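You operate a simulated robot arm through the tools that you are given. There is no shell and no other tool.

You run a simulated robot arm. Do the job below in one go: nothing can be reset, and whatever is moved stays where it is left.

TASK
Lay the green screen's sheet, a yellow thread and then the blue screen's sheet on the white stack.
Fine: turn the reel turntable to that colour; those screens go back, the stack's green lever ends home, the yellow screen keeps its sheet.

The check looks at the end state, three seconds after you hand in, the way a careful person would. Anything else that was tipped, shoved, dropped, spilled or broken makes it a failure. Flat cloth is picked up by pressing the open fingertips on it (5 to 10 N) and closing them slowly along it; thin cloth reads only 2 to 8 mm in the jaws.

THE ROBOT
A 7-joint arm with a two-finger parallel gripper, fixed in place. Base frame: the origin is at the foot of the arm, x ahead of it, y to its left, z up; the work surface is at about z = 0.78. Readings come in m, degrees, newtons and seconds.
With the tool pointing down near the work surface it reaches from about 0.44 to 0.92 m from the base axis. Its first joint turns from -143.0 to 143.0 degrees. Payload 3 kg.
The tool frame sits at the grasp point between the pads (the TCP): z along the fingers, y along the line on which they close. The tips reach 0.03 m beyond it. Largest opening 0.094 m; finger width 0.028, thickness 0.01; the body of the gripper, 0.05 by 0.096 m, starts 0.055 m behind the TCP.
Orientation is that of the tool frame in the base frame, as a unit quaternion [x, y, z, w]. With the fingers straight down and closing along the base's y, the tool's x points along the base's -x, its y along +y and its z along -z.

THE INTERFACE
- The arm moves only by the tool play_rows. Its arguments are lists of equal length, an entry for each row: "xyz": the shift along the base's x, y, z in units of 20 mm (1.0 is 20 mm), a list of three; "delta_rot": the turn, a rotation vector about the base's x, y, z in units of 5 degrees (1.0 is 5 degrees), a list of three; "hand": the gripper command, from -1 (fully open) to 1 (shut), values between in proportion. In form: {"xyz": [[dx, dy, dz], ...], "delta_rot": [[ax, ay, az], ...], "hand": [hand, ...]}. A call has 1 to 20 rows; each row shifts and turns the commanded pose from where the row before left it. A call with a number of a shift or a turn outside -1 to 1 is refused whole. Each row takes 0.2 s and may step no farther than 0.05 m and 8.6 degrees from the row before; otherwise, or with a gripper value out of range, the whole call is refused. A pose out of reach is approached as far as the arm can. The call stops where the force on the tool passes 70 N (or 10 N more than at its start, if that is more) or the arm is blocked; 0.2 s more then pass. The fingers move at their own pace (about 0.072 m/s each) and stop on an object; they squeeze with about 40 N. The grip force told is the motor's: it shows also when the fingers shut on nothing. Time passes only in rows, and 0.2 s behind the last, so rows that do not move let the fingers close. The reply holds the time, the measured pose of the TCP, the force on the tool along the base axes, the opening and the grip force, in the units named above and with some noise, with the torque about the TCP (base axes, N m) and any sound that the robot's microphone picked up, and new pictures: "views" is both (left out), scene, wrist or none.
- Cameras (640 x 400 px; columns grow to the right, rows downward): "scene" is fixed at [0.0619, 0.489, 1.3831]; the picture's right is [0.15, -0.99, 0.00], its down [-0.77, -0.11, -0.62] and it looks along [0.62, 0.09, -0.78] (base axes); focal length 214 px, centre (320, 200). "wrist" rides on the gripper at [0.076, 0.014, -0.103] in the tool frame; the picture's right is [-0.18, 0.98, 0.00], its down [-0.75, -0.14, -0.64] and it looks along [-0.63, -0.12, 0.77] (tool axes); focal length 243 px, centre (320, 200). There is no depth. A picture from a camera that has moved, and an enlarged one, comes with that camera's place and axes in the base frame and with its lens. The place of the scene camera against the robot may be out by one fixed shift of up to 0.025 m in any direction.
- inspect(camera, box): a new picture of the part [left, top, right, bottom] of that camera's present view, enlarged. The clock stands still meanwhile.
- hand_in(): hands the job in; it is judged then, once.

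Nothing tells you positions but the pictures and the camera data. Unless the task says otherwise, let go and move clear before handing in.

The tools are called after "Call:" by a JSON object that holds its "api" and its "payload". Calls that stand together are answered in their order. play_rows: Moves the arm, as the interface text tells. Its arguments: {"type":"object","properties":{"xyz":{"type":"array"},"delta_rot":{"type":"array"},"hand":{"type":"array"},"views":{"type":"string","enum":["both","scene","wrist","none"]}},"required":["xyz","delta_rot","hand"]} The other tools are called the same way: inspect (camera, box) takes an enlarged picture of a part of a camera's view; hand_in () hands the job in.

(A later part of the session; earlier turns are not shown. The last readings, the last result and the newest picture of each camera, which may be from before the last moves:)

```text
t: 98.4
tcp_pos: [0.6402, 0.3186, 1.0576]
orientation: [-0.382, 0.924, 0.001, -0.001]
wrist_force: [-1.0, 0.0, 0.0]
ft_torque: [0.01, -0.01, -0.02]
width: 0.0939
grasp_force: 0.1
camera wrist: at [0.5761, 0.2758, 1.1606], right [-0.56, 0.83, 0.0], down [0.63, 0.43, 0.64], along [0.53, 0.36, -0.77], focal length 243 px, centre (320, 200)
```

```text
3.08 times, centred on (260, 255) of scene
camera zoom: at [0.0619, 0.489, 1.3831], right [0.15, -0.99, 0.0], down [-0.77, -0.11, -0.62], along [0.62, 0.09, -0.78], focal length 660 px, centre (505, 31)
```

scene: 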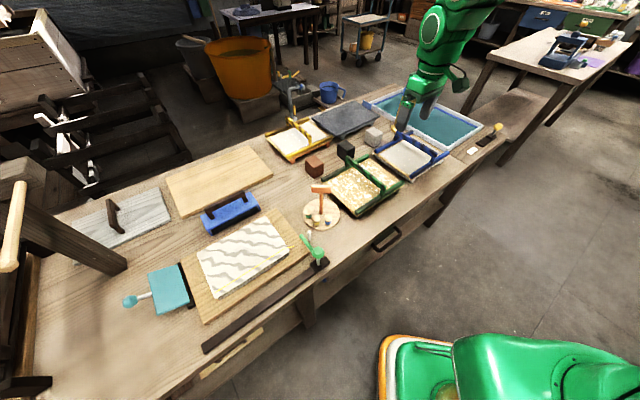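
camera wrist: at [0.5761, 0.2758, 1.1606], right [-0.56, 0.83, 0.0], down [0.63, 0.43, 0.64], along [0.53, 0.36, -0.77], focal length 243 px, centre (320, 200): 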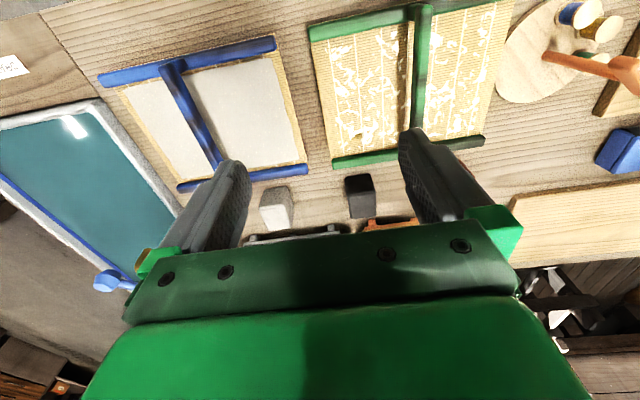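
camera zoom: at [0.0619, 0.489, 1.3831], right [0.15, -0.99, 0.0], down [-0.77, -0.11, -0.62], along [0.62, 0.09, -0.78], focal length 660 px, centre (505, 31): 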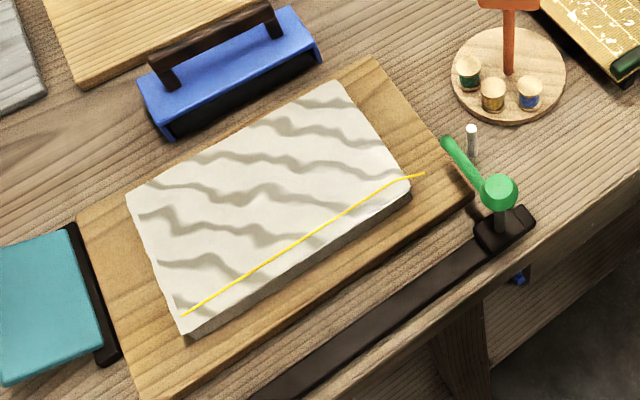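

The blue screen is also aligned at about 45°, its handle centre near (0.78,0.24). I'll move above it and get a closer measurement.

Call:
{"api": "play_rows", "payload": {"xyz": [[1, -0.55, 0], [1, -0.55, 0], [1, -0.55, 0], [1, -0.55, 0], [1, -0.55, -0.5], [1, -0.55, -0.8], [1, -0.55, -1], [0, 0, -1], [0, 0, -0.7], [0, 0, 0]], "delta_rot": [[0, 0, 0], [0, 0, 0], [0, 0, 0], [0, 0, 0], [0, 0, 0], [0, 0, 0], [0, 0, 0], [0, 0, 0], [0, 0, 0], [0, 0, 0]], "hand": [-1, -1, -1, -1, -1, -1, -1, -1, -1, -1], "views": "both"}}

Call:
{"api": "inspect", "payload": {"camera": "wrist", "box": [200, 40, 440, 230]}}

Call:
{"api": "inspect", "payload": {"camera": "scene", "box": [360, 90, 480, 190]}}

```text
t: 100.6
tcp_pos: [0.7802, 0.2417, 0.9776]
orientation: [-0.382, 0.924, 0.001, -0.002]
wrist_force: [0.0, 0.2, -0.2]
ft_torque: [0.01, 0.02, -0.02]
width: 0.0941
grasp_force: 0.1
camera wrist: at [0.7167, 0.1981, 1.0805], right [-0.56, 0.83, 0.0], down [0.63, 0.43, 0.64], along [0.53, 0.36, -0.77], focal length 243 px, centre (320, 200)
```

scene: 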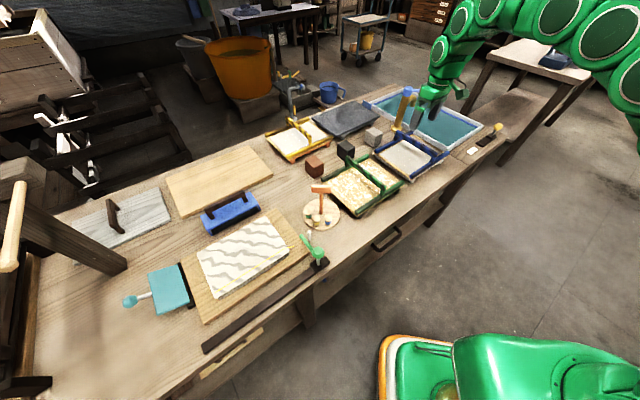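
wrist: 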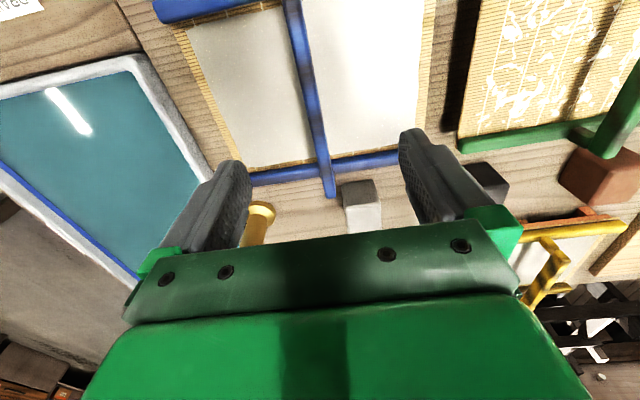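

```text
2.11 times, centred on (320, 135) of wrist
camera zoom: at [0.7167, 0.1981, 1.0805], right [-0.56, 0.83, 0.0], down [0.63, 0.43, 0.64], along [0.53, 0.36, -0.77], focal length 511 px, centre (320, 337)
```

zoom: 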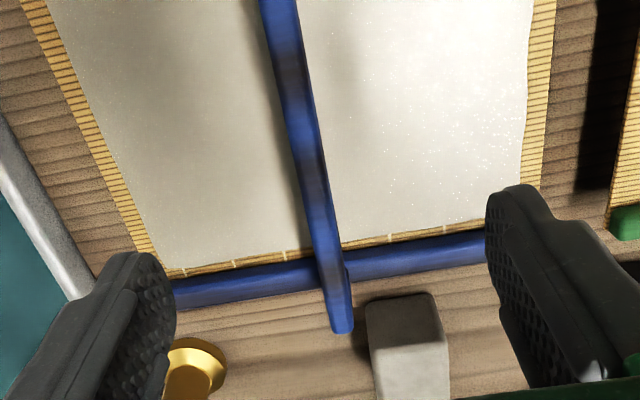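

```text
4.00 times, centred on (420, 140) of scene
camera zoom: at [0.0619, 0.489, 1.3831], right [0.15, -0.99, 0.0], down [-0.77, -0.11, -0.62], along [0.62, 0.09, -0.78], focal length 858 px, centre (-80, 440)
```

zoom: 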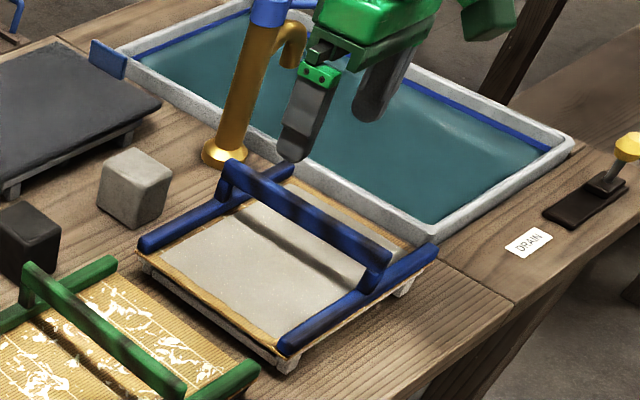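

The label reads "DRAIN" and is irrelevant. The blue handle line is about 6 mm to the side of the current position; I'll shift, lower partly and check the centring.

Call:
{"api": "play_rows", "payload": {"xyz": [[0.25, -0.18, 0], [0, 0, -1], [0, 0, -1], [0, 0, -1], [0, 0, -1], [0, 0, 0]], "delta_rot": [[0, 0, 0], [0, 0, 0], [0, 0, 0], [0, 0, 0], [0, 0, 0], [0, 0, 0]], "hand": [-1, -1, -1, -1, -1, -1], "views": "both"}}

Call:
{"api": "inspect", "payload": {"camera": "wrist", "box": [200, 100, 440, 250]}}

Call:
{"api": "inspect", "payload": {"camera": "scene", "box": [360, 90, 480, 190]}}

```text
t: 102.0
tcp_pos: [0.7839, 0.2378, 0.8976]
orientation: [-0.382, 0.924, 0.001, -0.001]
wrist_force: [0.7, -0.5, -0.1]
ft_torque: [-0.01, 0.01, 0.0]
width: 0.0939
grasp_force: 0.0
camera wrist: at [0.721, 0.1937, 1.0007], right [-0.56, 0.83, 0.0], down [0.63, 0.43, 0.64], along [0.53, 0.36, -0.77], focal length 243 px, centre (320, 200)
```

scene: 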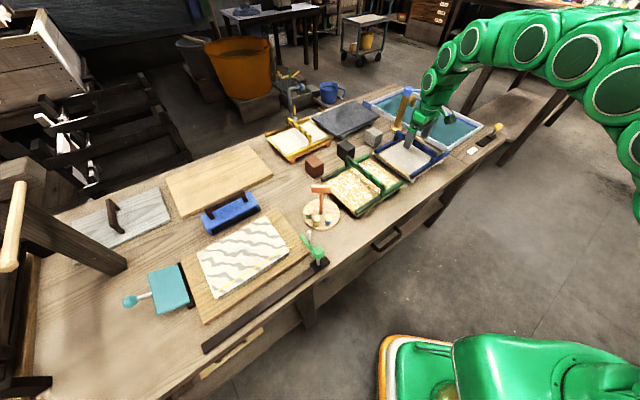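
wrist: 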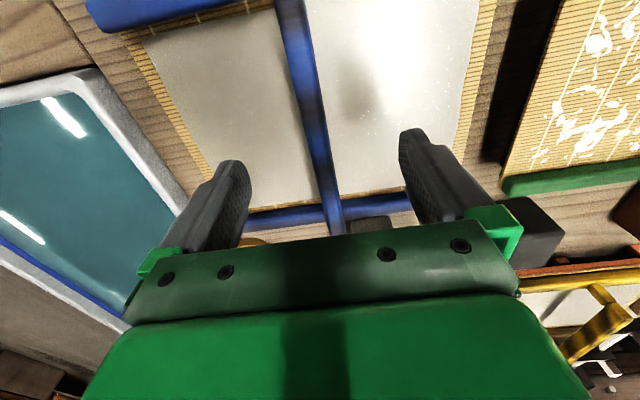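

```text
2.67 times, centred on (320, 175) of wrist
camera zoom: at [0.721, 0.1937, 1.0007], right [-0.56, 0.83, 0.0], down [0.63, 0.43, 0.64], along [0.53, 0.36, -0.77], focal length 647 px, centre (320, 267)
```

zoom: 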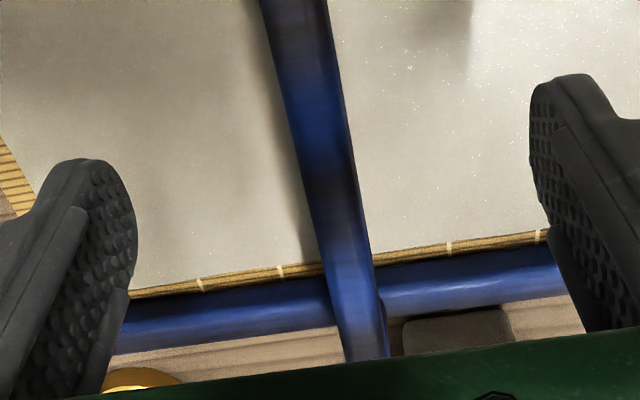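

```text
4.00 times, centred on (420, 140) of scene
camera zoom: at [0.0619, 0.489, 1.3831], right [0.15, -0.99, 0.0], down [-0.77, -0.11, -0.62], along [0.62, 0.09, -0.78], focal length 858 px, centre (-80, 440)
```

zoom: 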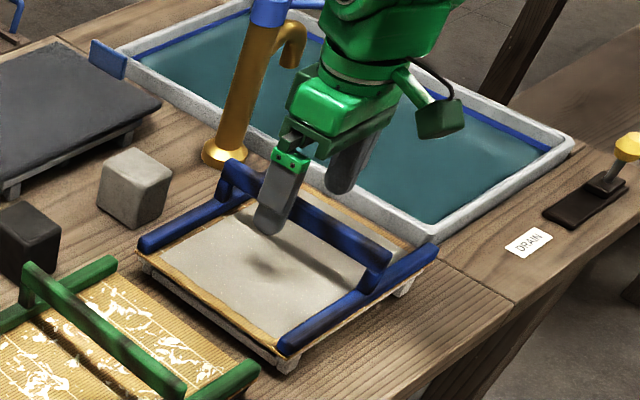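

The picture is virtually identical to the green one at this height, so the grip will be the same. I'll lower and close on the blue bar.

Call:
{"api": "play_rows", "payload": {"xyz": [[0, 0, -0.7], [0, 0, -0.7], [0, 0, 0], [0, 0, 0], [0, 0, 0], [0, 0, 0], [0, 0, 0], [0, 0, 0]], "delta_rot": [[0, 0, 0], [0, 0, 0], [0, 0, 0], [0, 0, 0], [0, 0, 0], [0, 0, 0], [0, 0, 0], [0, 0, 0]], "hand": [-1, -1, -1, 0, 0.5, 1, 1, 1], "views": "wrist"}}

```text
t: 103.8
tcp_pos: [0.7851, 0.2374, 0.8682]
orientation: [-0.382, 0.924, 0.0, -0.001]
wrist_force: [-1.9, 1.0, 2.9]
ft_torque: [-0.05, 0.0, 0.05]
width: 0.0155
grasp_force: 40.0
camera wrist: at [0.721, 0.194, 0.9718], right [-0.56, 0.83, 0.0], down [0.63, 0.43, 0.64], along [0.53, 0.36, -0.77], focal length 243 px, centre (320, 200)
```

wrist: 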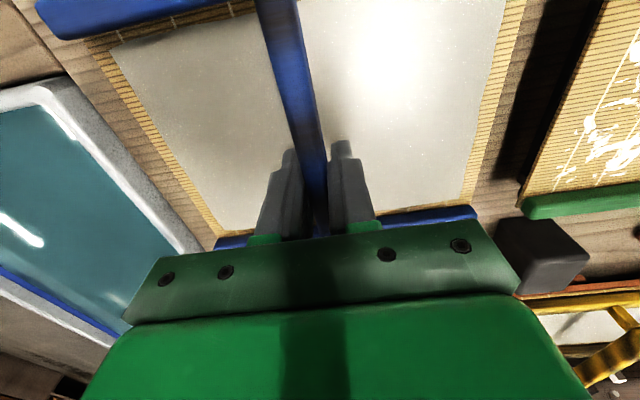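

The blue bar is held at (0.785,0.2375,0.8685). I'll lift straight up slowly and then high enough to cross.

Call:
{"api": "play_rows", "payload": {"xyz": [[0, 0, 0.2], [0, 0, 0.25], [0, 0, 0.4], [0, 0, 0.5], [0, 0, 0.7], [0, 0, 0.8], [0, 0, 1], [0, 0, 1], [0, 0, 1], [0, 0, 1], [0, 0, 1], [0, 0, 1], [0, 0, 1], [0, 0, 0.65], [0, 0, 0]], "delta_rot": [[0, 0, 0], [0, 0, 0], [0, 0, 0], [0, 0, 0], [0, 0, 0], [0, 0, 0], [0, 0, 0], [0, 0, 0], [0, 0, 0], [0, 0, 0], [0, 0, 0], [0, 0, 0], [0, 0, 0], [0, 0, 0], [0, 0, 0]], "hand": [1, 1, 1, 1, 1, 1, 1, 1, 1, 1, 1, 1, 1, 1, 1], "views": "both"}}

Call:
{"api": "inspect", "payload": {"camera": "scene", "box": [340, 60, 500, 190]}}

```text
t: 107.0
tcp_pos: [0.7835, 0.2365, 1.0796]
orientation: [-0.382, 0.924, 0.001, -0.001]
wrist_force: [0.2, -0.5, -2.4]
ft_torque: [-0.01, -0.01, 0.01]
width: 0.0153
grasp_force: 39.8
camera wrist: at [0.7196, 0.1942, 1.183], right [-0.56, 0.83, 0.0], down [0.64, 0.43, 0.64], along [0.53, 0.36, -0.77], focal length 243 px, centre (320, 200)
```

scene: 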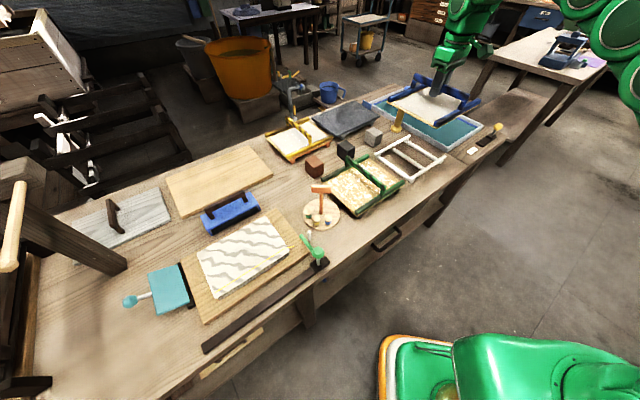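
wrist: 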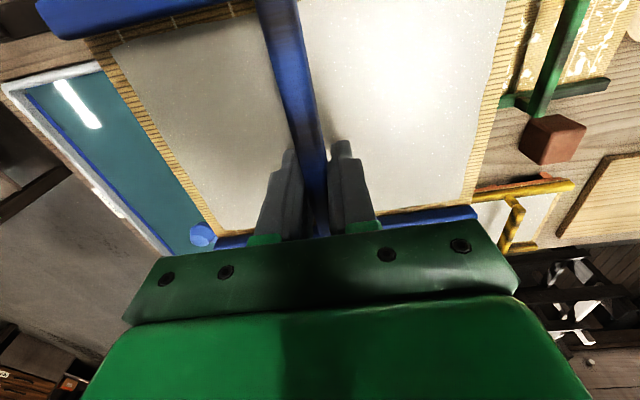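

```text
3.08 times, centred on (420, 125) of scene
camera zoom: at [0.0619, 0.489, 1.3831], right [0.15, -0.99, 0.0], down [-0.77, -0.11, -0.62], along [0.62, 0.09, -0.78], focal length 660 px, centre (12, 431)
```

zoom: 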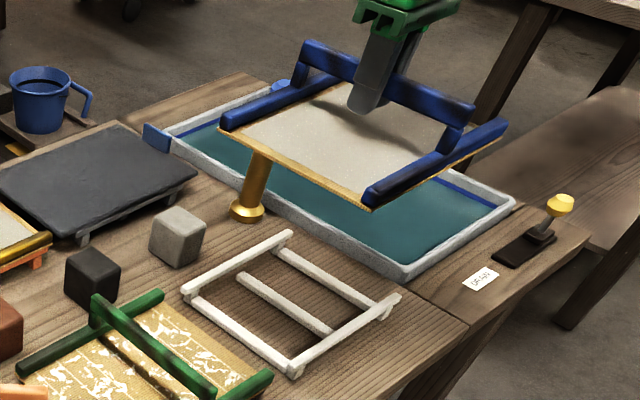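

The blue screen came cleanly off its white stand. I'll traverse along the bench at this height to the stack in two stages.

Call:
{"api": "play_rows", "payload": {"xyz": [[-0.4, 0.4, 0], [-0.8, 0.8, 0], [-0.8, 0.8, 0], [-0.8, 0.8, 0], [-0.8, 0.8, 0], [-0.8, 0.8, 0], [-0.8, 0.8, 0], [-0.8, 0.8, 0], [-0.8, 0.8, 0], [-0.8, 0.8, 0], [-0.8, 0.8, 0], [-0.8, 0.8, 0], [-0.8, 0.8, 0], [-0.8, 0.8, 0], [-0.8, 0.8, 0], [-0.8, 0.8, 0], [-0.8, 0.8, 0], [-0.8, 0.8, 0], [-0.8, 0.8, 0], [-0.4, 0.4, 0]], "delta_rot": [[0, 0, 0], [0, 0, 0], [0, 0, 0], [0, 0, 0], [0, 0, 0], [0, 0, 0], [0, 0, 0], [0, 0, 0], [0, 0, 0], [0, 0, 0], [0, 0, 0], [0, 0, 0], [0, 0, 0], [0, 0, 0], [0, 0, 0], [0, 0, 0], [0, 0, 0], [0, 0, 0], [0, 0, 0], [0, 0, 0]], "hand": [1, 1, 1, 1, 1, 1, 1, 1, 1, 1, 1, 1, 1, 1, 1, 1, 1, 1, 1, 1], "views": "scene"}}

Call:
{"api": "play_rows", "payload": {"xyz": [[-0.4, 0.4, 0], [-0.8, 0.8, 0], [-0.8, 0.8, 0], [-0.8, 0.8, 0], [-0.8, 0.8, 0], [-0.8, 0.8, 0], [-0.8, 0.8, 0], [-0.8, 0.8, 0], [-0.8, 0.8, 0], [-0.8, 0.8, 0], [-0.8, 0.8, 0], [-0.8, 0.8, 0], [-0.8, 0.8, 0], [-0.31, 0.52, 0], [0, 0, 0], [0, 0, 0]], "delta_rot": [[0, 0, 0], [0, 0, 0], [0, 0, 0], [0, 0, 0], [0, 0, 0], [0, 0, 0], [0, 0, 0], [0, 0, 0], [0, 0, 0], [0, 0, 0], [0, 0, 0], [0, 0, 0], [0, 0, 0], [0, 0, 0], [0, 0, 0], [0, 0, 0]], "hand": [1, 1, 1, 1, 1, 1, 1, 1, 1, 1, 1, 1, 1, 1, 1, 1], "views": "both"}}

```text
t: 111.2
tcp_pos: [0.4803, 0.5433, 1.0799]
orientation: [-0.382, 0.924, 0.001, -0.001]
wrist_force: [-0.3, -0.1, -0.9]
ft_torque: [0.0, 0.0, -0.02]
width: 0.0154
grasp_force: 39.7
```

scene: 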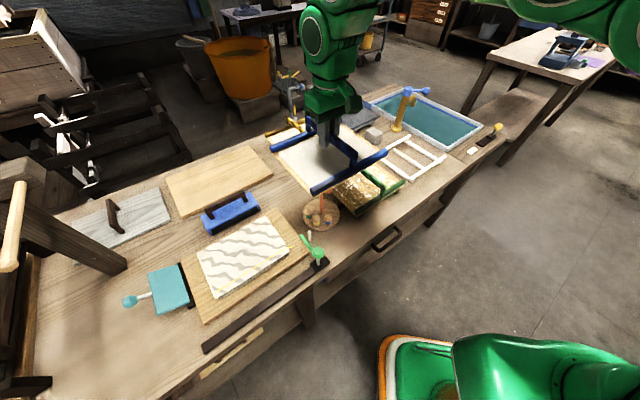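

```text
t: 114.6
tcp_pos: [0.2748, 0.7534, 1.0787]
orientation: [-0.382, 0.924, 0.002, -0.001]
wrist_force: [0.5, -0.2, -0.7]
ft_torque: [0.0, -0.01, -0.02]
width: 0.0156
grasp_force: 40.2
camera wrist: at [0.2109, 0.7092, 1.1828], right [-0.56, 0.83, 0.0], down [0.63, 0.43, 0.64], along [0.53, 0.36, -0.77], focal length 243 px, centre (320, 200)
```

scene: 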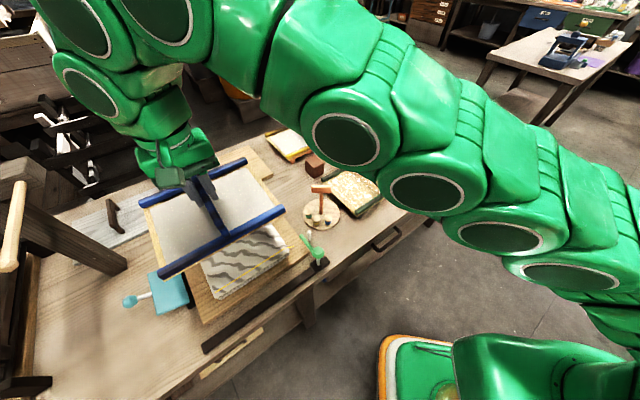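
wrist: 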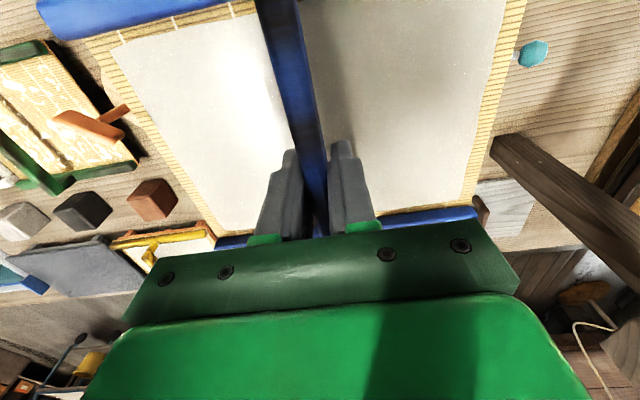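

The blue screen is over the stack. I'll lower it to a few centimetres above and check alignment like before.

Call:
{"api": "play_rows", "payload": {"xyz": [[0, 0, -0.6], [0, 0, -1], [0, 0, -1], [0, 0, -1], [0, 0, -1], [0, 0, -1], [0, 0, -1], [0, 0, -0.6], [0, 0, -0.3], [0, 0, 0]], "delta_rot": [[0, 0, 0], [0, 0, 0], [0, 0, 0], [0, 0, 0], [0, 0, 0], [0, 0, 0], [0, 0, 0], [0, 0, 0], [0, 0, 0], [0, 0, 0]], "hand": [1, 1, 1, 1, 1, 1, 1, 1, 1, 1], "views": "both"}}

Call:
{"api": "inspect", "payload": {"camera": "scene", "box": [140, 170, 340, 330]}}

```text
t: 116.8
tcp_pos: [0.2739, 0.7531, 0.9282]
orientation: [-0.382, 0.924, 0.001, -0.001]
wrist_force: [0.2, -0.2, -0.9]
ft_torque: [0.01, 0.01, 0.0]
width: 0.0153
grasp_force: 39.4
camera wrist: at [0.2106, 0.71, 1.0313], right [-0.56, 0.83, 0.0], down [0.63, 0.43, 0.64], along [0.53, 0.36, -0.77], focal length 243 px, centre (320, 200)
```

scene: 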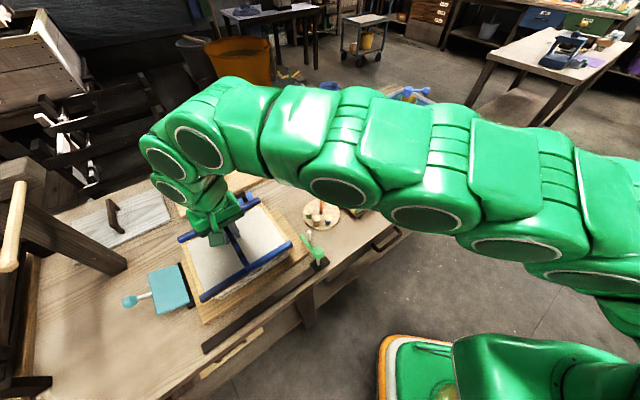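
wrist: 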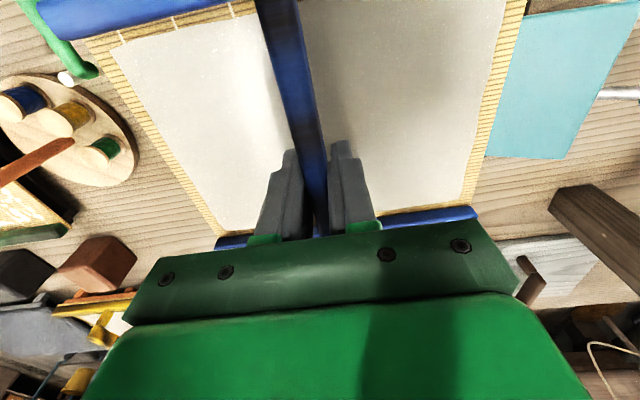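

```text
2.50 times, centred on (240, 250) of scene
camera zoom: at [0.0619, 0.489, 1.3831], right [0.15, -0.99, 0.0], down [-0.77, -0.11, -0.62], along [0.62, 0.09, -0.78], focal length 536 px, centre (520, 75)
```

zoom: 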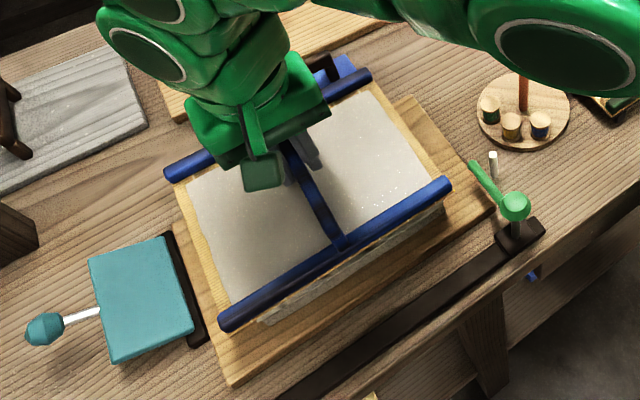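

Alignment is the same as with the green screen. I'll descend to just above contact, then in sub-millimetre steps so the press stays gentle.

Call:
{"api": "play_rows", "payload": {"xyz": [[0, 0, -0.5], [0, 0, -0.5], [0, 0, -0.5], [0, 0, -0.3], [0, 0, -0.2], [0, 0, -0.1], [0, 0, 0]], "delta_rot": [[0, 0, 0], [0, 0, 0], [0, 0, 0], [0, 0, 0], [0, 0, 0], [0, 0, 0], [0, 0, 0]], "hand": [1, 1, 1, 1, 1, 1, 1], "views": "none"}}

Call:
{"api": "play_rows", "payload": {"xyz": [[0, 0, -0.05], [0, 0, -0.05], [0, 0, 0]], "delta_rot": [[0, 0, 0], [0, 0, 0], [0, 0, 0]], "hand": [1, 1, 1], "views": "none"}}

Call:
{"api": "play_rows", "payload": {"xyz": [[0, 0, -0.05], [0, 0, 0]], "delta_rot": [[0, 0, 0], [0, 0, 0]], "hand": [1, 1], "views": "none"}}

```text
t: 118.4
tcp_pos: [0.2735, 0.7527, 0.8877]
orientation: [-0.381, 0.924, 0.0, -0.001]
wrist_force: [0.2, -0.2, -1.2]
ft_torque: [-0.03, 0.04, 0.02]
width: 0.0156
grasp_force: 40.3
```

```text
t: 119.2
tcp_pos: [0.2742, 0.7532, 0.886]
orientation: [-0.382, 0.924, 0.0, -0.001]
wrist_force: [0.5, 0.3, -1.2]
ft_torque: [0.0, -0.02, -0.01]
width: 0.0156
grasp_force: 40.0
```

```text
t: 119.8
tcp_pos: [0.2746, 0.754, 0.8842]
orientation: [-0.381, 0.924, 0.0, -0.002]
wrist_force: [0.2, -0.1, -0.9]
ft_torque: [-0.01, 0.01, 0.04]
width: 0.0157
grasp_force: 39.9
```

No contact yet; I continue in 0.5 mm steps.

Call:
{"api": "play_rows", "payload": {"xyz": [[0, 0, -0.025], [0, 0, 0]], "delta_rot": [[0, 0, 0], [0, 0, 0]], "hand": [1, 1], "views": "none"}}

Call:
{"api": "play_rows", "payload": {"xyz": [[0, 0, -0.025], [0, 0, 0]], "delta_rot": [[0, 0, 0], [0, 0, 0]], "hand": [1, 1], "views": "none"}}

Call:
{"api": "play_rows", "payload": {"xyz": [[0, 0, -0.025], [0, 0, 0]], "delta_rot": [[0, 0, 0], [0, 0, 0]], "hand": [1, 1], "views": "none"}}

```text
t: 120.4
tcp_pos: [0.274, 0.7548, 0.8835]
orientation: [-0.382, 0.924, 0.002, -0.001]
wrist_force: [-0.3, 0.2, -1.1]
ft_torque: [-0.01, 0.0, -0.03]
width: 0.0155
grasp_force: 40.4
```

```text
t: 121.0
tcp_pos: [0.2736, 0.7542, 0.883]
orientation: [-0.381, 0.925, 0.001, -0.002]
wrist_force: [-0.3, -0.8, -0.6]
ft_torque: [-0.04, 0.01, 0.01]
width: 0.0157
grasp_force: 40.1
```

```text
t: 121.6
tcp_pos: [0.274, 0.7536, 0.8823]
orientation: [-0.381, 0.925, 0.001, -0.002]
wrist_force: [-0.8, 0.5, -2.1]
ft_torque: [0.02, 0.02, 0.03]
width: 0.0155
grasp_force: 39.6
```

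Still free; a few more half-millimetre steps.

Call:
{"api": "play_rows", "payload": {"xyz": [[0, 0, -0.025], [0, 0, 0]], "delta_rot": [[0, 0, 0], [0, 0, 0]], "hand": [1, 1], "views": "none"}}

Call:
{"api": "play_rows", "payload": {"xyz": [[0, 0, -0.025], [0, 0, 0]], "delta_rot": [[0, 0, 0], [0, 0, 0]], "hand": [1, 1], "views": "none"}}

Call:
{"api": "play_rows", "payload": {"xyz": [[0, 0, -0.025], [0, 0, 0]], "delta_rot": [[0, 0, 0], [0, 0, 0]], "hand": [1, 1], "views": "none"}}

```text
t: 122.2
tcp_pos: [0.2739, 0.7535, 0.8822]
orientation: [-0.382, 0.924, 0.001, -0.001]
wrist_force: [-0.9, -0.1, -0.9]
ft_torque: [0.02, -0.01, 0.01]
width: 0.0157
grasp_force: 39.5
```

```text
t: 122.8
tcp_pos: [0.2729, 0.7533, 0.8815]
orientation: [-0.382, 0.924, 0.001, 0.0]
wrist_force: [-0.8, 0.2, 2.4]
ft_torque: [-0.11, 0.02, -0.06]
width: 0.0157
grasp_force: 40.2
```

```text
t: 123.4
tcp_pos: [0.2735, 0.7545, 0.8827]
orientation: [-0.382, 0.924, 0.001, -0.001]
wrist_force: [-3.8, -1.2, 8.2]
ft_torque: [-0.15, 0.1, -0.03]
width: 0.0158
grasp_force: 39.6
```

Contact: about 8 N now. I'll add half a millimetre for a moderate press and hold it for a few seconds.

Call:
{"api": "play_rows", "payload": {"xyz": [[0, 0, -0.025], [0, 0, 0], [0, 0, 0]], "delta_rot": [[0, 0, 0], [0, 0, 0], [0, 0, 0]], "hand": [1, 1, 1], "views": "none"}}

Call:
{"api": "play_rows", "payload": {"xyz": [[0, 0, 0], [0, 0, 0], [0, 0, 0], [0, 0, 0], [0, 0, 0], [0, 0, 0], [0, 0, 0], [0, 0, 0], [0, 0, 0], [0, 0, 0]], "delta_rot": [[0, 0, 0], [0, 0, 0], [0, 0, 0], [0, 0, 0], [0, 0, 0], [0, 0, 0], [0, 0, 0], [0, 0, 0], [0, 0, 0], [0, 0, 0]], "hand": [1, 1, 1, 1, 1, 1, 1, 1, 1, 1], "views": "scene"}}

Call:
{"api": "inspect", "payload": {"camera": "scene", "box": [140, 170, 340, 330]}}

```text
t: 124.2
tcp_pos: [0.2749, 0.755, 0.8811]
orientation: [-0.382, 0.924, 0.002, -0.001]
wrist_force: [0.4, 4.9, 22.2]
ft_torque: [-0.09, 0.0, -0.01]
width: 0.0159
grasp_force: 39.7
```

```text
t: 126.4
tcp_pos: [0.2742, 0.7532, 0.881]
orientation: [-0.382, 0.924, 0.001, -0.001]
wrist_force: [2.5, 1.3, 32.2]
ft_torque: [0.02, -0.09, 0.01]
width: 0.0154
grasp_force: 39.8
```

scene: 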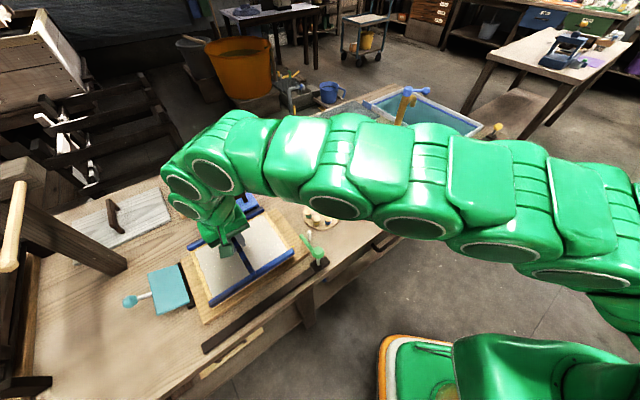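

```text
2.50 times, centred on (240, 250) of scene
camera zoom: at [0.0619, 0.489, 1.3831], right [0.15, -0.99, 0.0], down [-0.77, -0.11, -0.62], along [0.62, 0.09, -0.78], focal length 536 px, centre (520, 75)
```

zoom: 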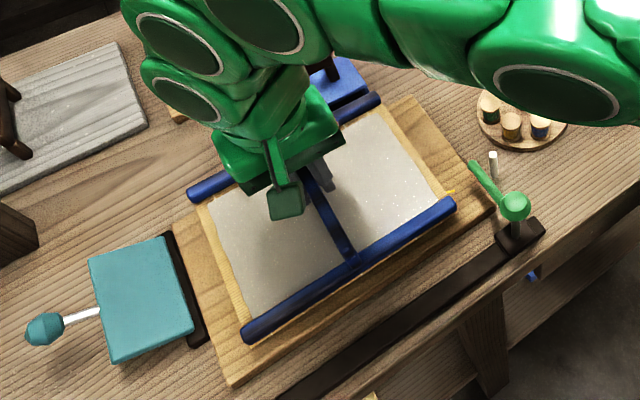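

The press has been held for over two seconds (about 32 N at the end). Now I'll lift off very slowly.

Call:
{"api": "play_rows", "payload": {"xyz": [[0, 0, 0.05], [0, 0, 0.05], [0, 0, 0.05], [0, 0, 0.05], [0, 0, 0.05], [0, 0, 0.05], [0, 0, 0.05], [0, 0, 0.05], [0, 0, 0.05], [0, 0, 0.05], [0, 0, 0.1], [0, 0, 0.1], [0, 0, 0.1], [0, 0, 0.2], [0, 0, 0.2], [0, 0, 0.4], [0, 0, 0.5], [0, 0, 0.5], [0, 0, 0.5], [0, 0, 0]], "delta_rot": [[0, 0, 0], [0, 0, 0], [0, 0, 0], [0, 0, 0], [0, 0, 0], [0, 0, 0], [0, 0, 0], [0, 0, 0], [0, 0, 0], [0, 0, 0], [0, 0, 0], [0, 0, 0], [0, 0, 0], [0, 0, 0], [0, 0, 0], [0, 0, 0], [0, 0, 0], [0, 0, 0], [0, 0, 0], [0, 0, 0]], "hand": [1, 1, 1, 1, 1, 1, 1, 1, 1, 1, 1, 1, 1, 1, 1, 1, 1, 1, 1, 1], "views": "both"}}

Call:
{"api": "inspect", "payload": {"camera": "scene", "box": [140, 170, 340, 330]}}

```text
t: 130.6
tcp_pos: [0.2738, 0.7514, 0.9417]
orientation: [-0.382, 0.924, 0.0, -0.001]
wrist_force: [-0.4, 0.4, -0.5]
ft_torque: [-0.02, 0.03, -0.01]
width: 0.0157
grasp_force: 39.9
camera wrist: at [0.2108, 0.7087, 1.0453], right [-0.56, 0.83, 0.0], down [0.63, 0.43, 0.64], along [0.53, 0.36, -0.77], focal length 243 px, centre (320, 200)
```

scene: 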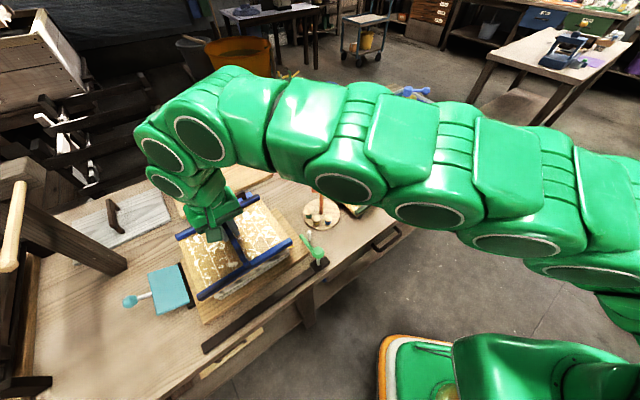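
wrist: 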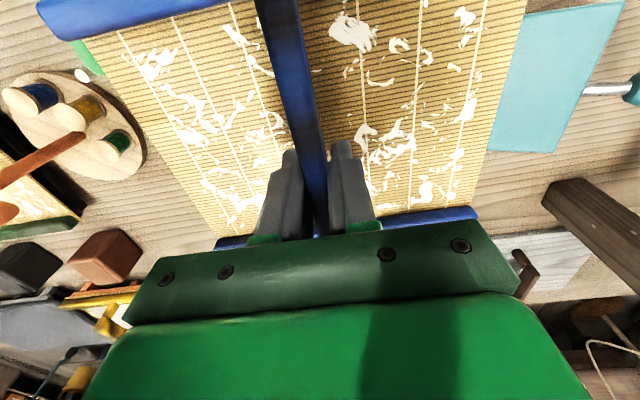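

```text
2.50 times, centred on (240, 250) of scene
camera zoom: at [0.0619, 0.489, 1.3831], right [0.15, -0.99, 0.0], down [-0.77, -0.11, -0.62], along [0.62, 0.09, -0.78], focal length 536 px, centre (520, 75)
```

zoom: 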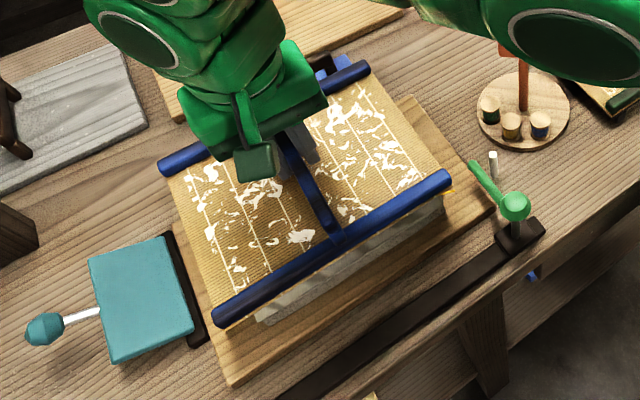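

The blue mat shows the same fleck pattern, so that is simply how an emptied mat looks. I'll rise to travel height and move off to see the stack.

Call:
{"api": "play_rows", "payload": {"xyz": [[0, 0, 0.7], [0, 0, 1], [0, 0, 1], [0, 0, 1], [0, 0, 1], [0, 0, 1], [0, 0, 1], [0, 0, 0.3], [0.4, -0.4, 0], [0.8, -0.8, 0], [0.8, -0.8, 0], [0.8, -0.8, 0], [0.8, -0.8, 0], [0.8, -0.8, 0], [0.8, -0.8, 0], [0.8, -0.8, 0], [0.8, -0.8, 0], [0.8, -0.8, 0], [0.8, -0.8, 0], [0.4, -0.4, 0]], "delta_rot": [[0, 0, 0], [0, 0, 0], [0, 0, 0], [0, 0, 0], [0, 0, 0], [0, 0, 0], [0, 0, 0], [0, 0, 0], [0, 0, 0], [0, 0, 0], [0, 0, 0], [0, 0, 0], [0, 0, 0], [0, 0, 0], [0, 0, 0], [0, 0, 0], [0, 0, 0], [0, 0, 0], [0, 0, 0], [0, 0, 0]], "hand": [1, 1, 1, 1, 1, 1, 1, 1, 1, 1, 1, 1, 1, 1, 1, 1, 1, 1, 1, 1], "views": "both"}}

Call:
{"api": "inspect", "payload": {"camera": "scene", "box": [160, 190, 360, 320]}}

```text
t: 134.8
tcp_pos: [0.45, 0.5776, 1.0834]
orientation: [-0.382, 0.924, 0.001, -0.001]
wrist_force: [-0.1, -0.4, -0.8]
ft_torque: [0.03, -0.02, -0.01]
width: 0.0155
grasp_force: 39.8
camera wrist: at [0.386, 0.5345, 1.1858], right [-0.56, 0.83, 0.0], down [0.63, 0.43, 0.64], along [0.53, 0.36, -0.77], focal length 243 px, centre (320, 200)
```

scene: 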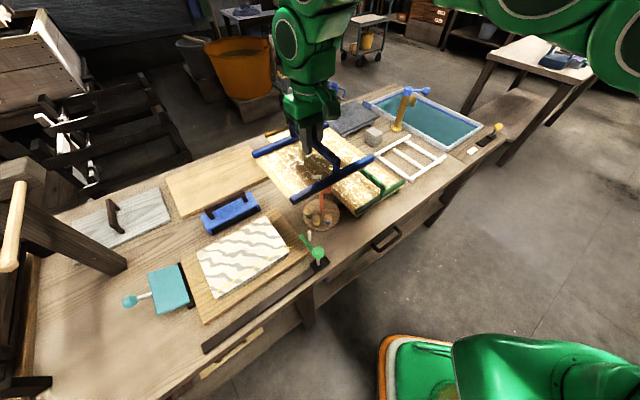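
wrist: 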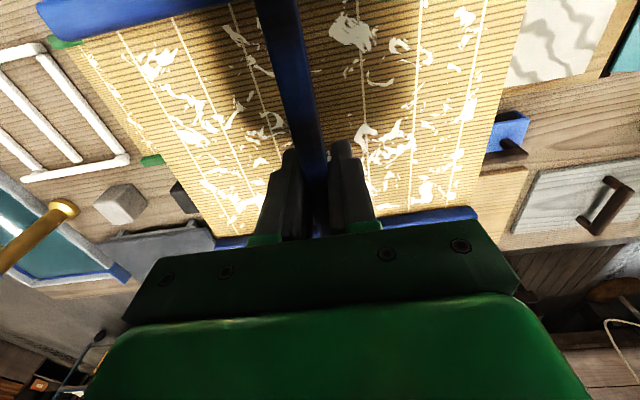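

```text
3.08 times, centred on (260, 255) of scene
camera zoom: at [0.0619, 0.489, 1.3831], right [0.15, -0.99, 0.0], down [-0.77, -0.11, -0.62], along [0.62, 0.09, -0.78], focal length 660 px, centre (505, 31)
```

zoom: 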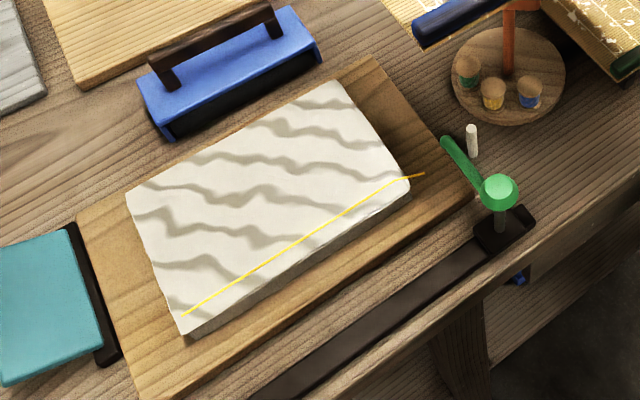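

The blue sheet has left its screen and the stack looks square; the thread still shows through as a yellow line. I'll take the empty blue screen back over its white stand.

Call:
{"api": "play_rows", "payload": {"xyz": [[0.5, -0.5, 0], [0.88, -0.88, 0], [0.88, -0.88, 0], [0.88, -0.88, 0], [0.88, -0.88, 0], [0.88, -0.88, 0], [0.88, -0.88, 0], [0.88, -0.88, 0], [0.88, -0.88, 0], [0.88, -0.88, 0], [0.88, -0.88, 0], [0.88, -0.88, 0], [0.88, -0.88, 0], [0.88, -0.88, 0], [0.88, -0.88, 0], [0.88, -0.88, 0], [0.88, -0.88, 0], [0.88, -0.88, 0], [0.88, -0.88, 0], [0.37, -0.58, 0]], "delta_rot": [[0, 0, 0], [0, 0, 0], [0, 0, 0], [0, 0, 0], [0, 0, 0], [0, 0, 0], [0, 0, 0], [0, 0, 0], [0, 0, 0], [0, 0, 0], [0, 0, 0], [0, 0, 0], [0, 0, 0], [0, 0, 0], [0, 0, 0], [0, 0, 0], [0, 0, 0], [0, 0, 0], [0, 0, 0], [0, 0, 0]], "hand": [1, 1, 1, 1, 1, 1, 1, 1, 1, 1, 1, 1, 1, 1, 1, 1, 1, 1, 1, 1], "views": "scene"}}

Call:
{"api": "inspect", "payload": {"camera": "scene", "box": [180, 210, 310, 310]}}

Call:
{"api": "inspect", "payload": {"camera": "scene", "box": [340, 60, 500, 190]}}

```text
t: 139.0
tcp_pos: [0.7831, 0.2396, 1.0838]
orientation: [-0.382, 0.924, 0.001, -0.001]
wrist_force: [-0.7, 0.7, -1.1]
ft_torque: [-0.02, 0.01, -0.01]
width: 0.0156
grasp_force: 40.7
```

scene: 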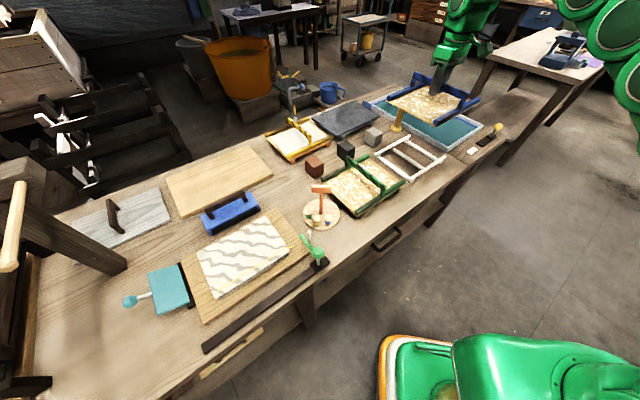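

```text
4.00 times, centred on (245, 260) of scene
camera zoom: at [0.0619, 0.489, 1.3831], right [0.15, -0.99, 0.0], down [-0.77, -0.11, -0.62], along [0.62, 0.09, -0.78], focal length 858 px, centre (620, -40)
```

zoom: 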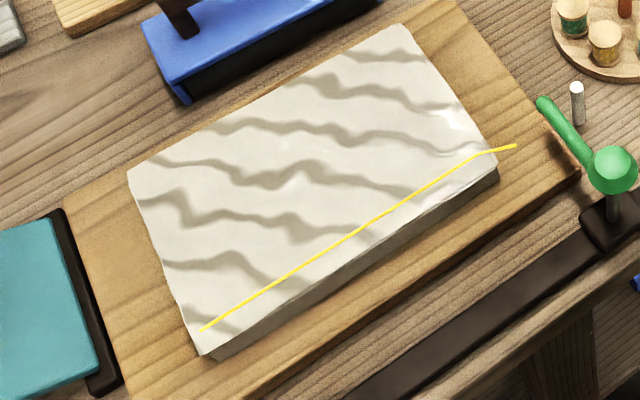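

```text
3.08 times, centred on (420, 125) of scene
camera zoom: at [0.0619, 0.489, 1.3831], right [0.15, -0.99, 0.0], down [-0.77, -0.11, -0.62], along [0.62, 0.09, -0.78], focal length 660 px, centre (12, 431)
```

zoom: 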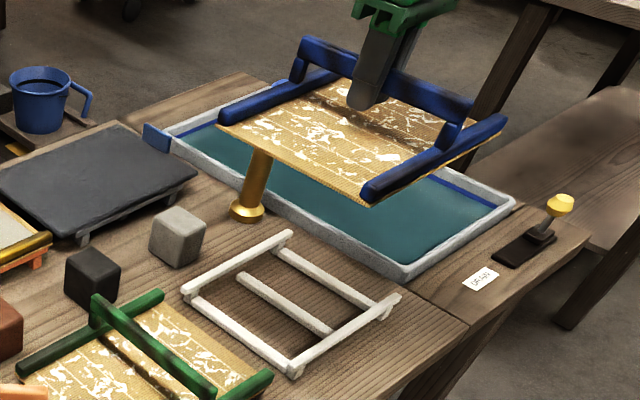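

The stack looks tidy. I'll lower the blue screen towards its white stand and check alignment.

Call:
{"api": "play_rows", "payload": {"xyz": [[0, 0, -0.6], [0, 0, -1], [0, 0, -1], [0, 0, -1], [0, 0, -1], [0, 0, -1], [0, 0, -1], [0, 0, -1], [0, 0, -0.8], [0, 0, -0.5], [0, 0, 0]], "delta_rot": [[0, 0, 0], [0, 0, 0], [0, 0, 0], [0, 0, 0], [0, 0, 0], [0, 0, 0], [0, 0, 0], [0, 0, 0], [0, 0, 0], [0, 0, 0], [0, 0, 0]], "hand": [1, 1, 1, 1, 1, 1, 1, 1, 1, 1, 1], "views": "both"}}

Call:
{"api": "inspect", "payload": {"camera": "scene", "box": [360, 90, 480, 190]}}

```text
t: 141.4
tcp_pos: [0.7831, 0.2396, 0.9045]
orientation: [-0.382, 0.924, 0.0, 0.0]
wrist_force: [0.0, -0.5, -0.9]
ft_torque: [0.02, -0.01, -0.01]
width: 0.0154
grasp_force: 40.3
camera wrist: at [0.7208, 0.1956, 1.0078], right [-0.56, 0.83, 0.0], down [0.63, 0.43, 0.64], along [0.53, 0.36, -0.77], focal length 243 px, centre (320, 200)
```

scene: 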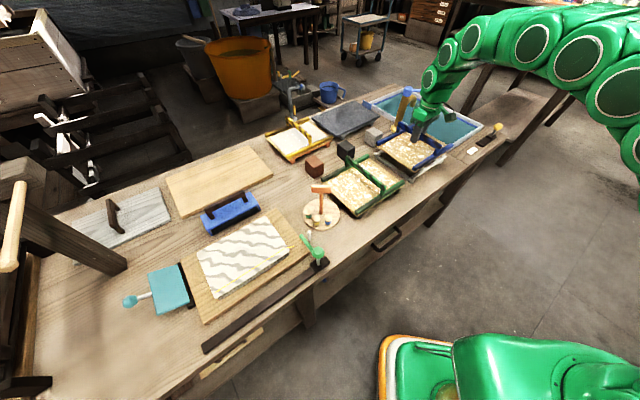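
wrist: 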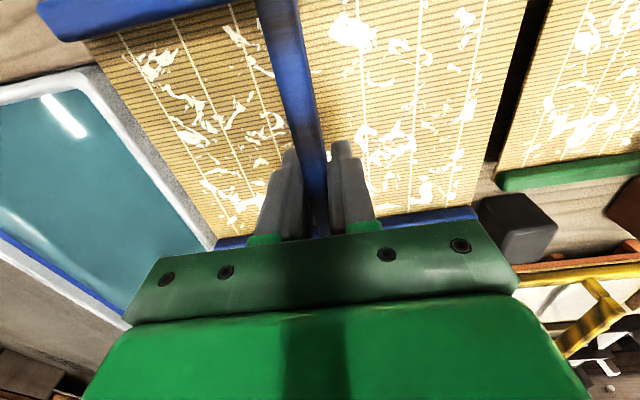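

```text
4.00 times, centred on (420, 140) of scene
camera zoom: at [0.0619, 0.489, 1.3831], right [0.15, -0.99, 0.0], down [-0.77, -0.11, -0.62], along [0.62, 0.09, -0.78], focal length 858 px, centre (-80, 440)
```

zoom: 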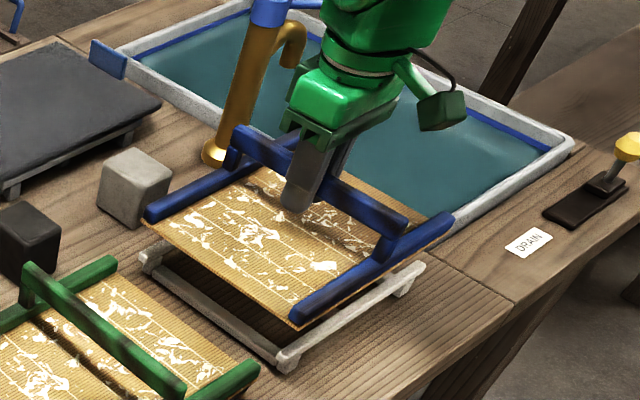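

The blue screen is directly above its stand. I'll lower it carefully until the stand takes the weight.

Call:
{"api": "play_rows", "payload": {"xyz": [[0, 0, -0.5], [0, 0, -0.5], [0, 0, -0.3], [0, 0, -0.2], [0, 0, -0.1], [0, 0, 0]], "delta_rot": [[0, 0, 0], [0, 0, 0], [0, 0, 0], [0, 0, 0], [0, 0, 0], [0, 0, 0]], "hand": [1, 1, 1, 1, 1, 1], "views": "none"}}

Call:
{"api": "play_rows", "payload": {"xyz": [[0, 0, -0.05], [0, 0, -0.05], [0, 0, 0]], "delta_rot": [[0, 0, 0], [0, 0, 0], [0, 0, 0]], "hand": [1, 1, 1], "views": "none"}}

Call:
{"api": "play_rows", "payload": {"xyz": [[0, 0, -0.05], [0, 0, 0]], "delta_rot": [[0, 0, 0], [0, 0, 0]], "hand": [1, 1], "views": "none"}}

```text
t: 142.8
tcp_pos: [0.7839, 0.239, 0.8707]
orientation: [-0.382, 0.924, 0.0, -0.001]
wrist_force: [0.5, -0.4, -1.1]
ft_torque: [0.04, 0.02, 0.0]
width: 0.0157
grasp_force: 40.1
```

```text
t: 143.6
tcp_pos: [0.7837, 0.2377, 0.8711]
orientation: [-0.382, 0.924, 0.001, -0.001]
wrist_force: [0.0, 0.5, -0.6]
ft_torque: [0.02, 0.0, 0.0]
width: 0.0156
grasp_force: 40.1
```

```text
t: 144.2
tcp_pos: [0.7839, 0.239, 0.8697]
orientation: [-0.381, 0.924, 0.0, -0.001]
wrist_force: [-0.1, 0.0, -0.5]
ft_torque: [0.03, 0.01, -0.04]
width: 0.0156
grasp_force: 40.1
```

Now at about the original grasp height without contact; I continue in 1 mm steps.

Call:
{"api": "play_rows", "payload": {"xyz": [[0, 0, -0.05], [0, 0, 0]], "delta_rot": [[0, 0, 0], [0, 0, 0]], "hand": [1, 1], "views": "none"}}

Call:
{"api": "play_rows", "payload": {"xyz": [[0, 0, -0.05], [0, 0, 0]], "delta_rot": [[0, 0, 0], [0, 0, 0]], "hand": [1, 1], "views": "none"}}

Call:
{"api": "play_rows", "payload": {"xyz": [[0, 0, -0.03], [0, 0, 0]], "delta_rot": [[0, 0, 0], [0, 0, 0]], "hand": [1, 1], "views": "none"}}

```text
t: 144.8
tcp_pos: [0.7845, 0.2391, 0.8696]
orientation: [-0.382, 0.924, 0.0, -0.001]
wrist_force: [-0.3, -1.0, -0.6]
ft_torque: [0.01, 0.01, 0.02]
width: 0.0158
grasp_force: 39.6
```

```text
t: 145.4
tcp_pos: [0.7841, 0.2378, 0.8667]
orientation: [-0.382, 0.924, 0.0, -0.001]
wrist_force: [-0.1, 2.3, 7.4]
ft_torque: [-0.52, 0.53, -0.02]
width: 0.0152
grasp_force: 39.5
```

```text
t: 146.0
tcp_pos: [0.7836, 0.2387, 0.8673]
orientation: [-0.382, 0.924, 0.001, 0.001]
wrist_force: [2.0, 2.9, 21.7]
ft_torque: [-0.12, 0.08, -0.05]
width: 0.0157
grasp_force: 39.9
```

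The screen is seated on its stand. I'll ease the load off, open, and rise.

Call:
{"api": "play_rows", "payload": {"xyz": [[0, 0, 0.03], [0, 0, 0], [0, 0, 0], [0, 0, 0], [0, 0, 0.4], [0, 0, 0.8], [0, 0, 1], [0, 0, 1], [0, 0, 1], [0, 0, 1], [0, 0, 1], [0, 0, 1], [0, 0, 1], [0, 0, 0]], "delta_rot": [[0, 0, 0], [0, 0, 0], [0, 0, 0], [0, 0, 0], [0, 0, 0], [0, 0, 0], [0, 0, 0], [0, 0, 0], [0, 0, 0], [0, 0, 0], [0, 0, 0], [0, 0, 0], [0, 0, 0], [0, 0, 0]], "hand": [1, 0.5, 0, -1, -1, -1, -1, -1, -1, -1, -1, -1, -1, -1], "views": "both"}}

Call:
{"api": "inspect", "payload": {"camera": "scene", "box": [320, 110, 480, 230]}}

```text
t: 149.0
tcp_pos: [0.7831, 0.2387, 1.0317]
orientation: [-0.382, 0.924, 0.001, -0.001]
wrist_force: [0.8, -0.4, -0.5]
ft_torque: [0.0, -0.01, 0.0]
width: 0.094
grasp_force: 0.2
camera wrist: at [0.7196, 0.1941, 1.135], right [-0.56, 0.83, 0.0], down [0.63, 0.43, 0.64], along [0.53, 0.36, -0.77], focal length 243 px, centre (320, 200)
```

scene: 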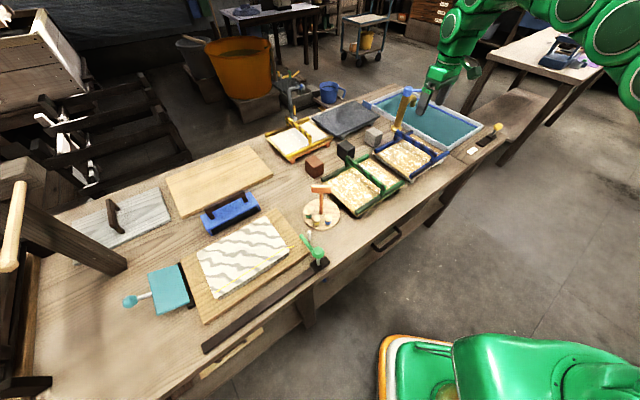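
wrist: 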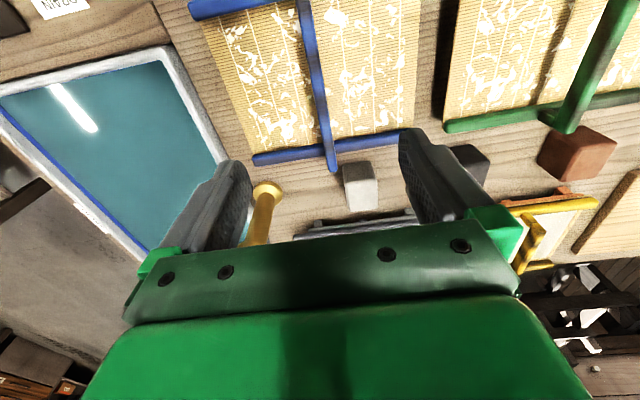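

```text
3.33 times, centred on (400, 170) of scene
camera zoom: at [0.0619, 0.489, 1.3831], right [0.15, -0.99, 0.0], down [-0.77, -0.11, -0.62], along [0.62, 0.09, -0.78], focal length 715 px, centre (53, 300)
```

zoom: 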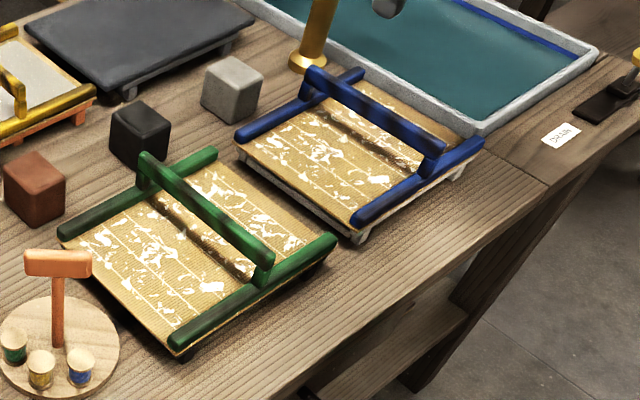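

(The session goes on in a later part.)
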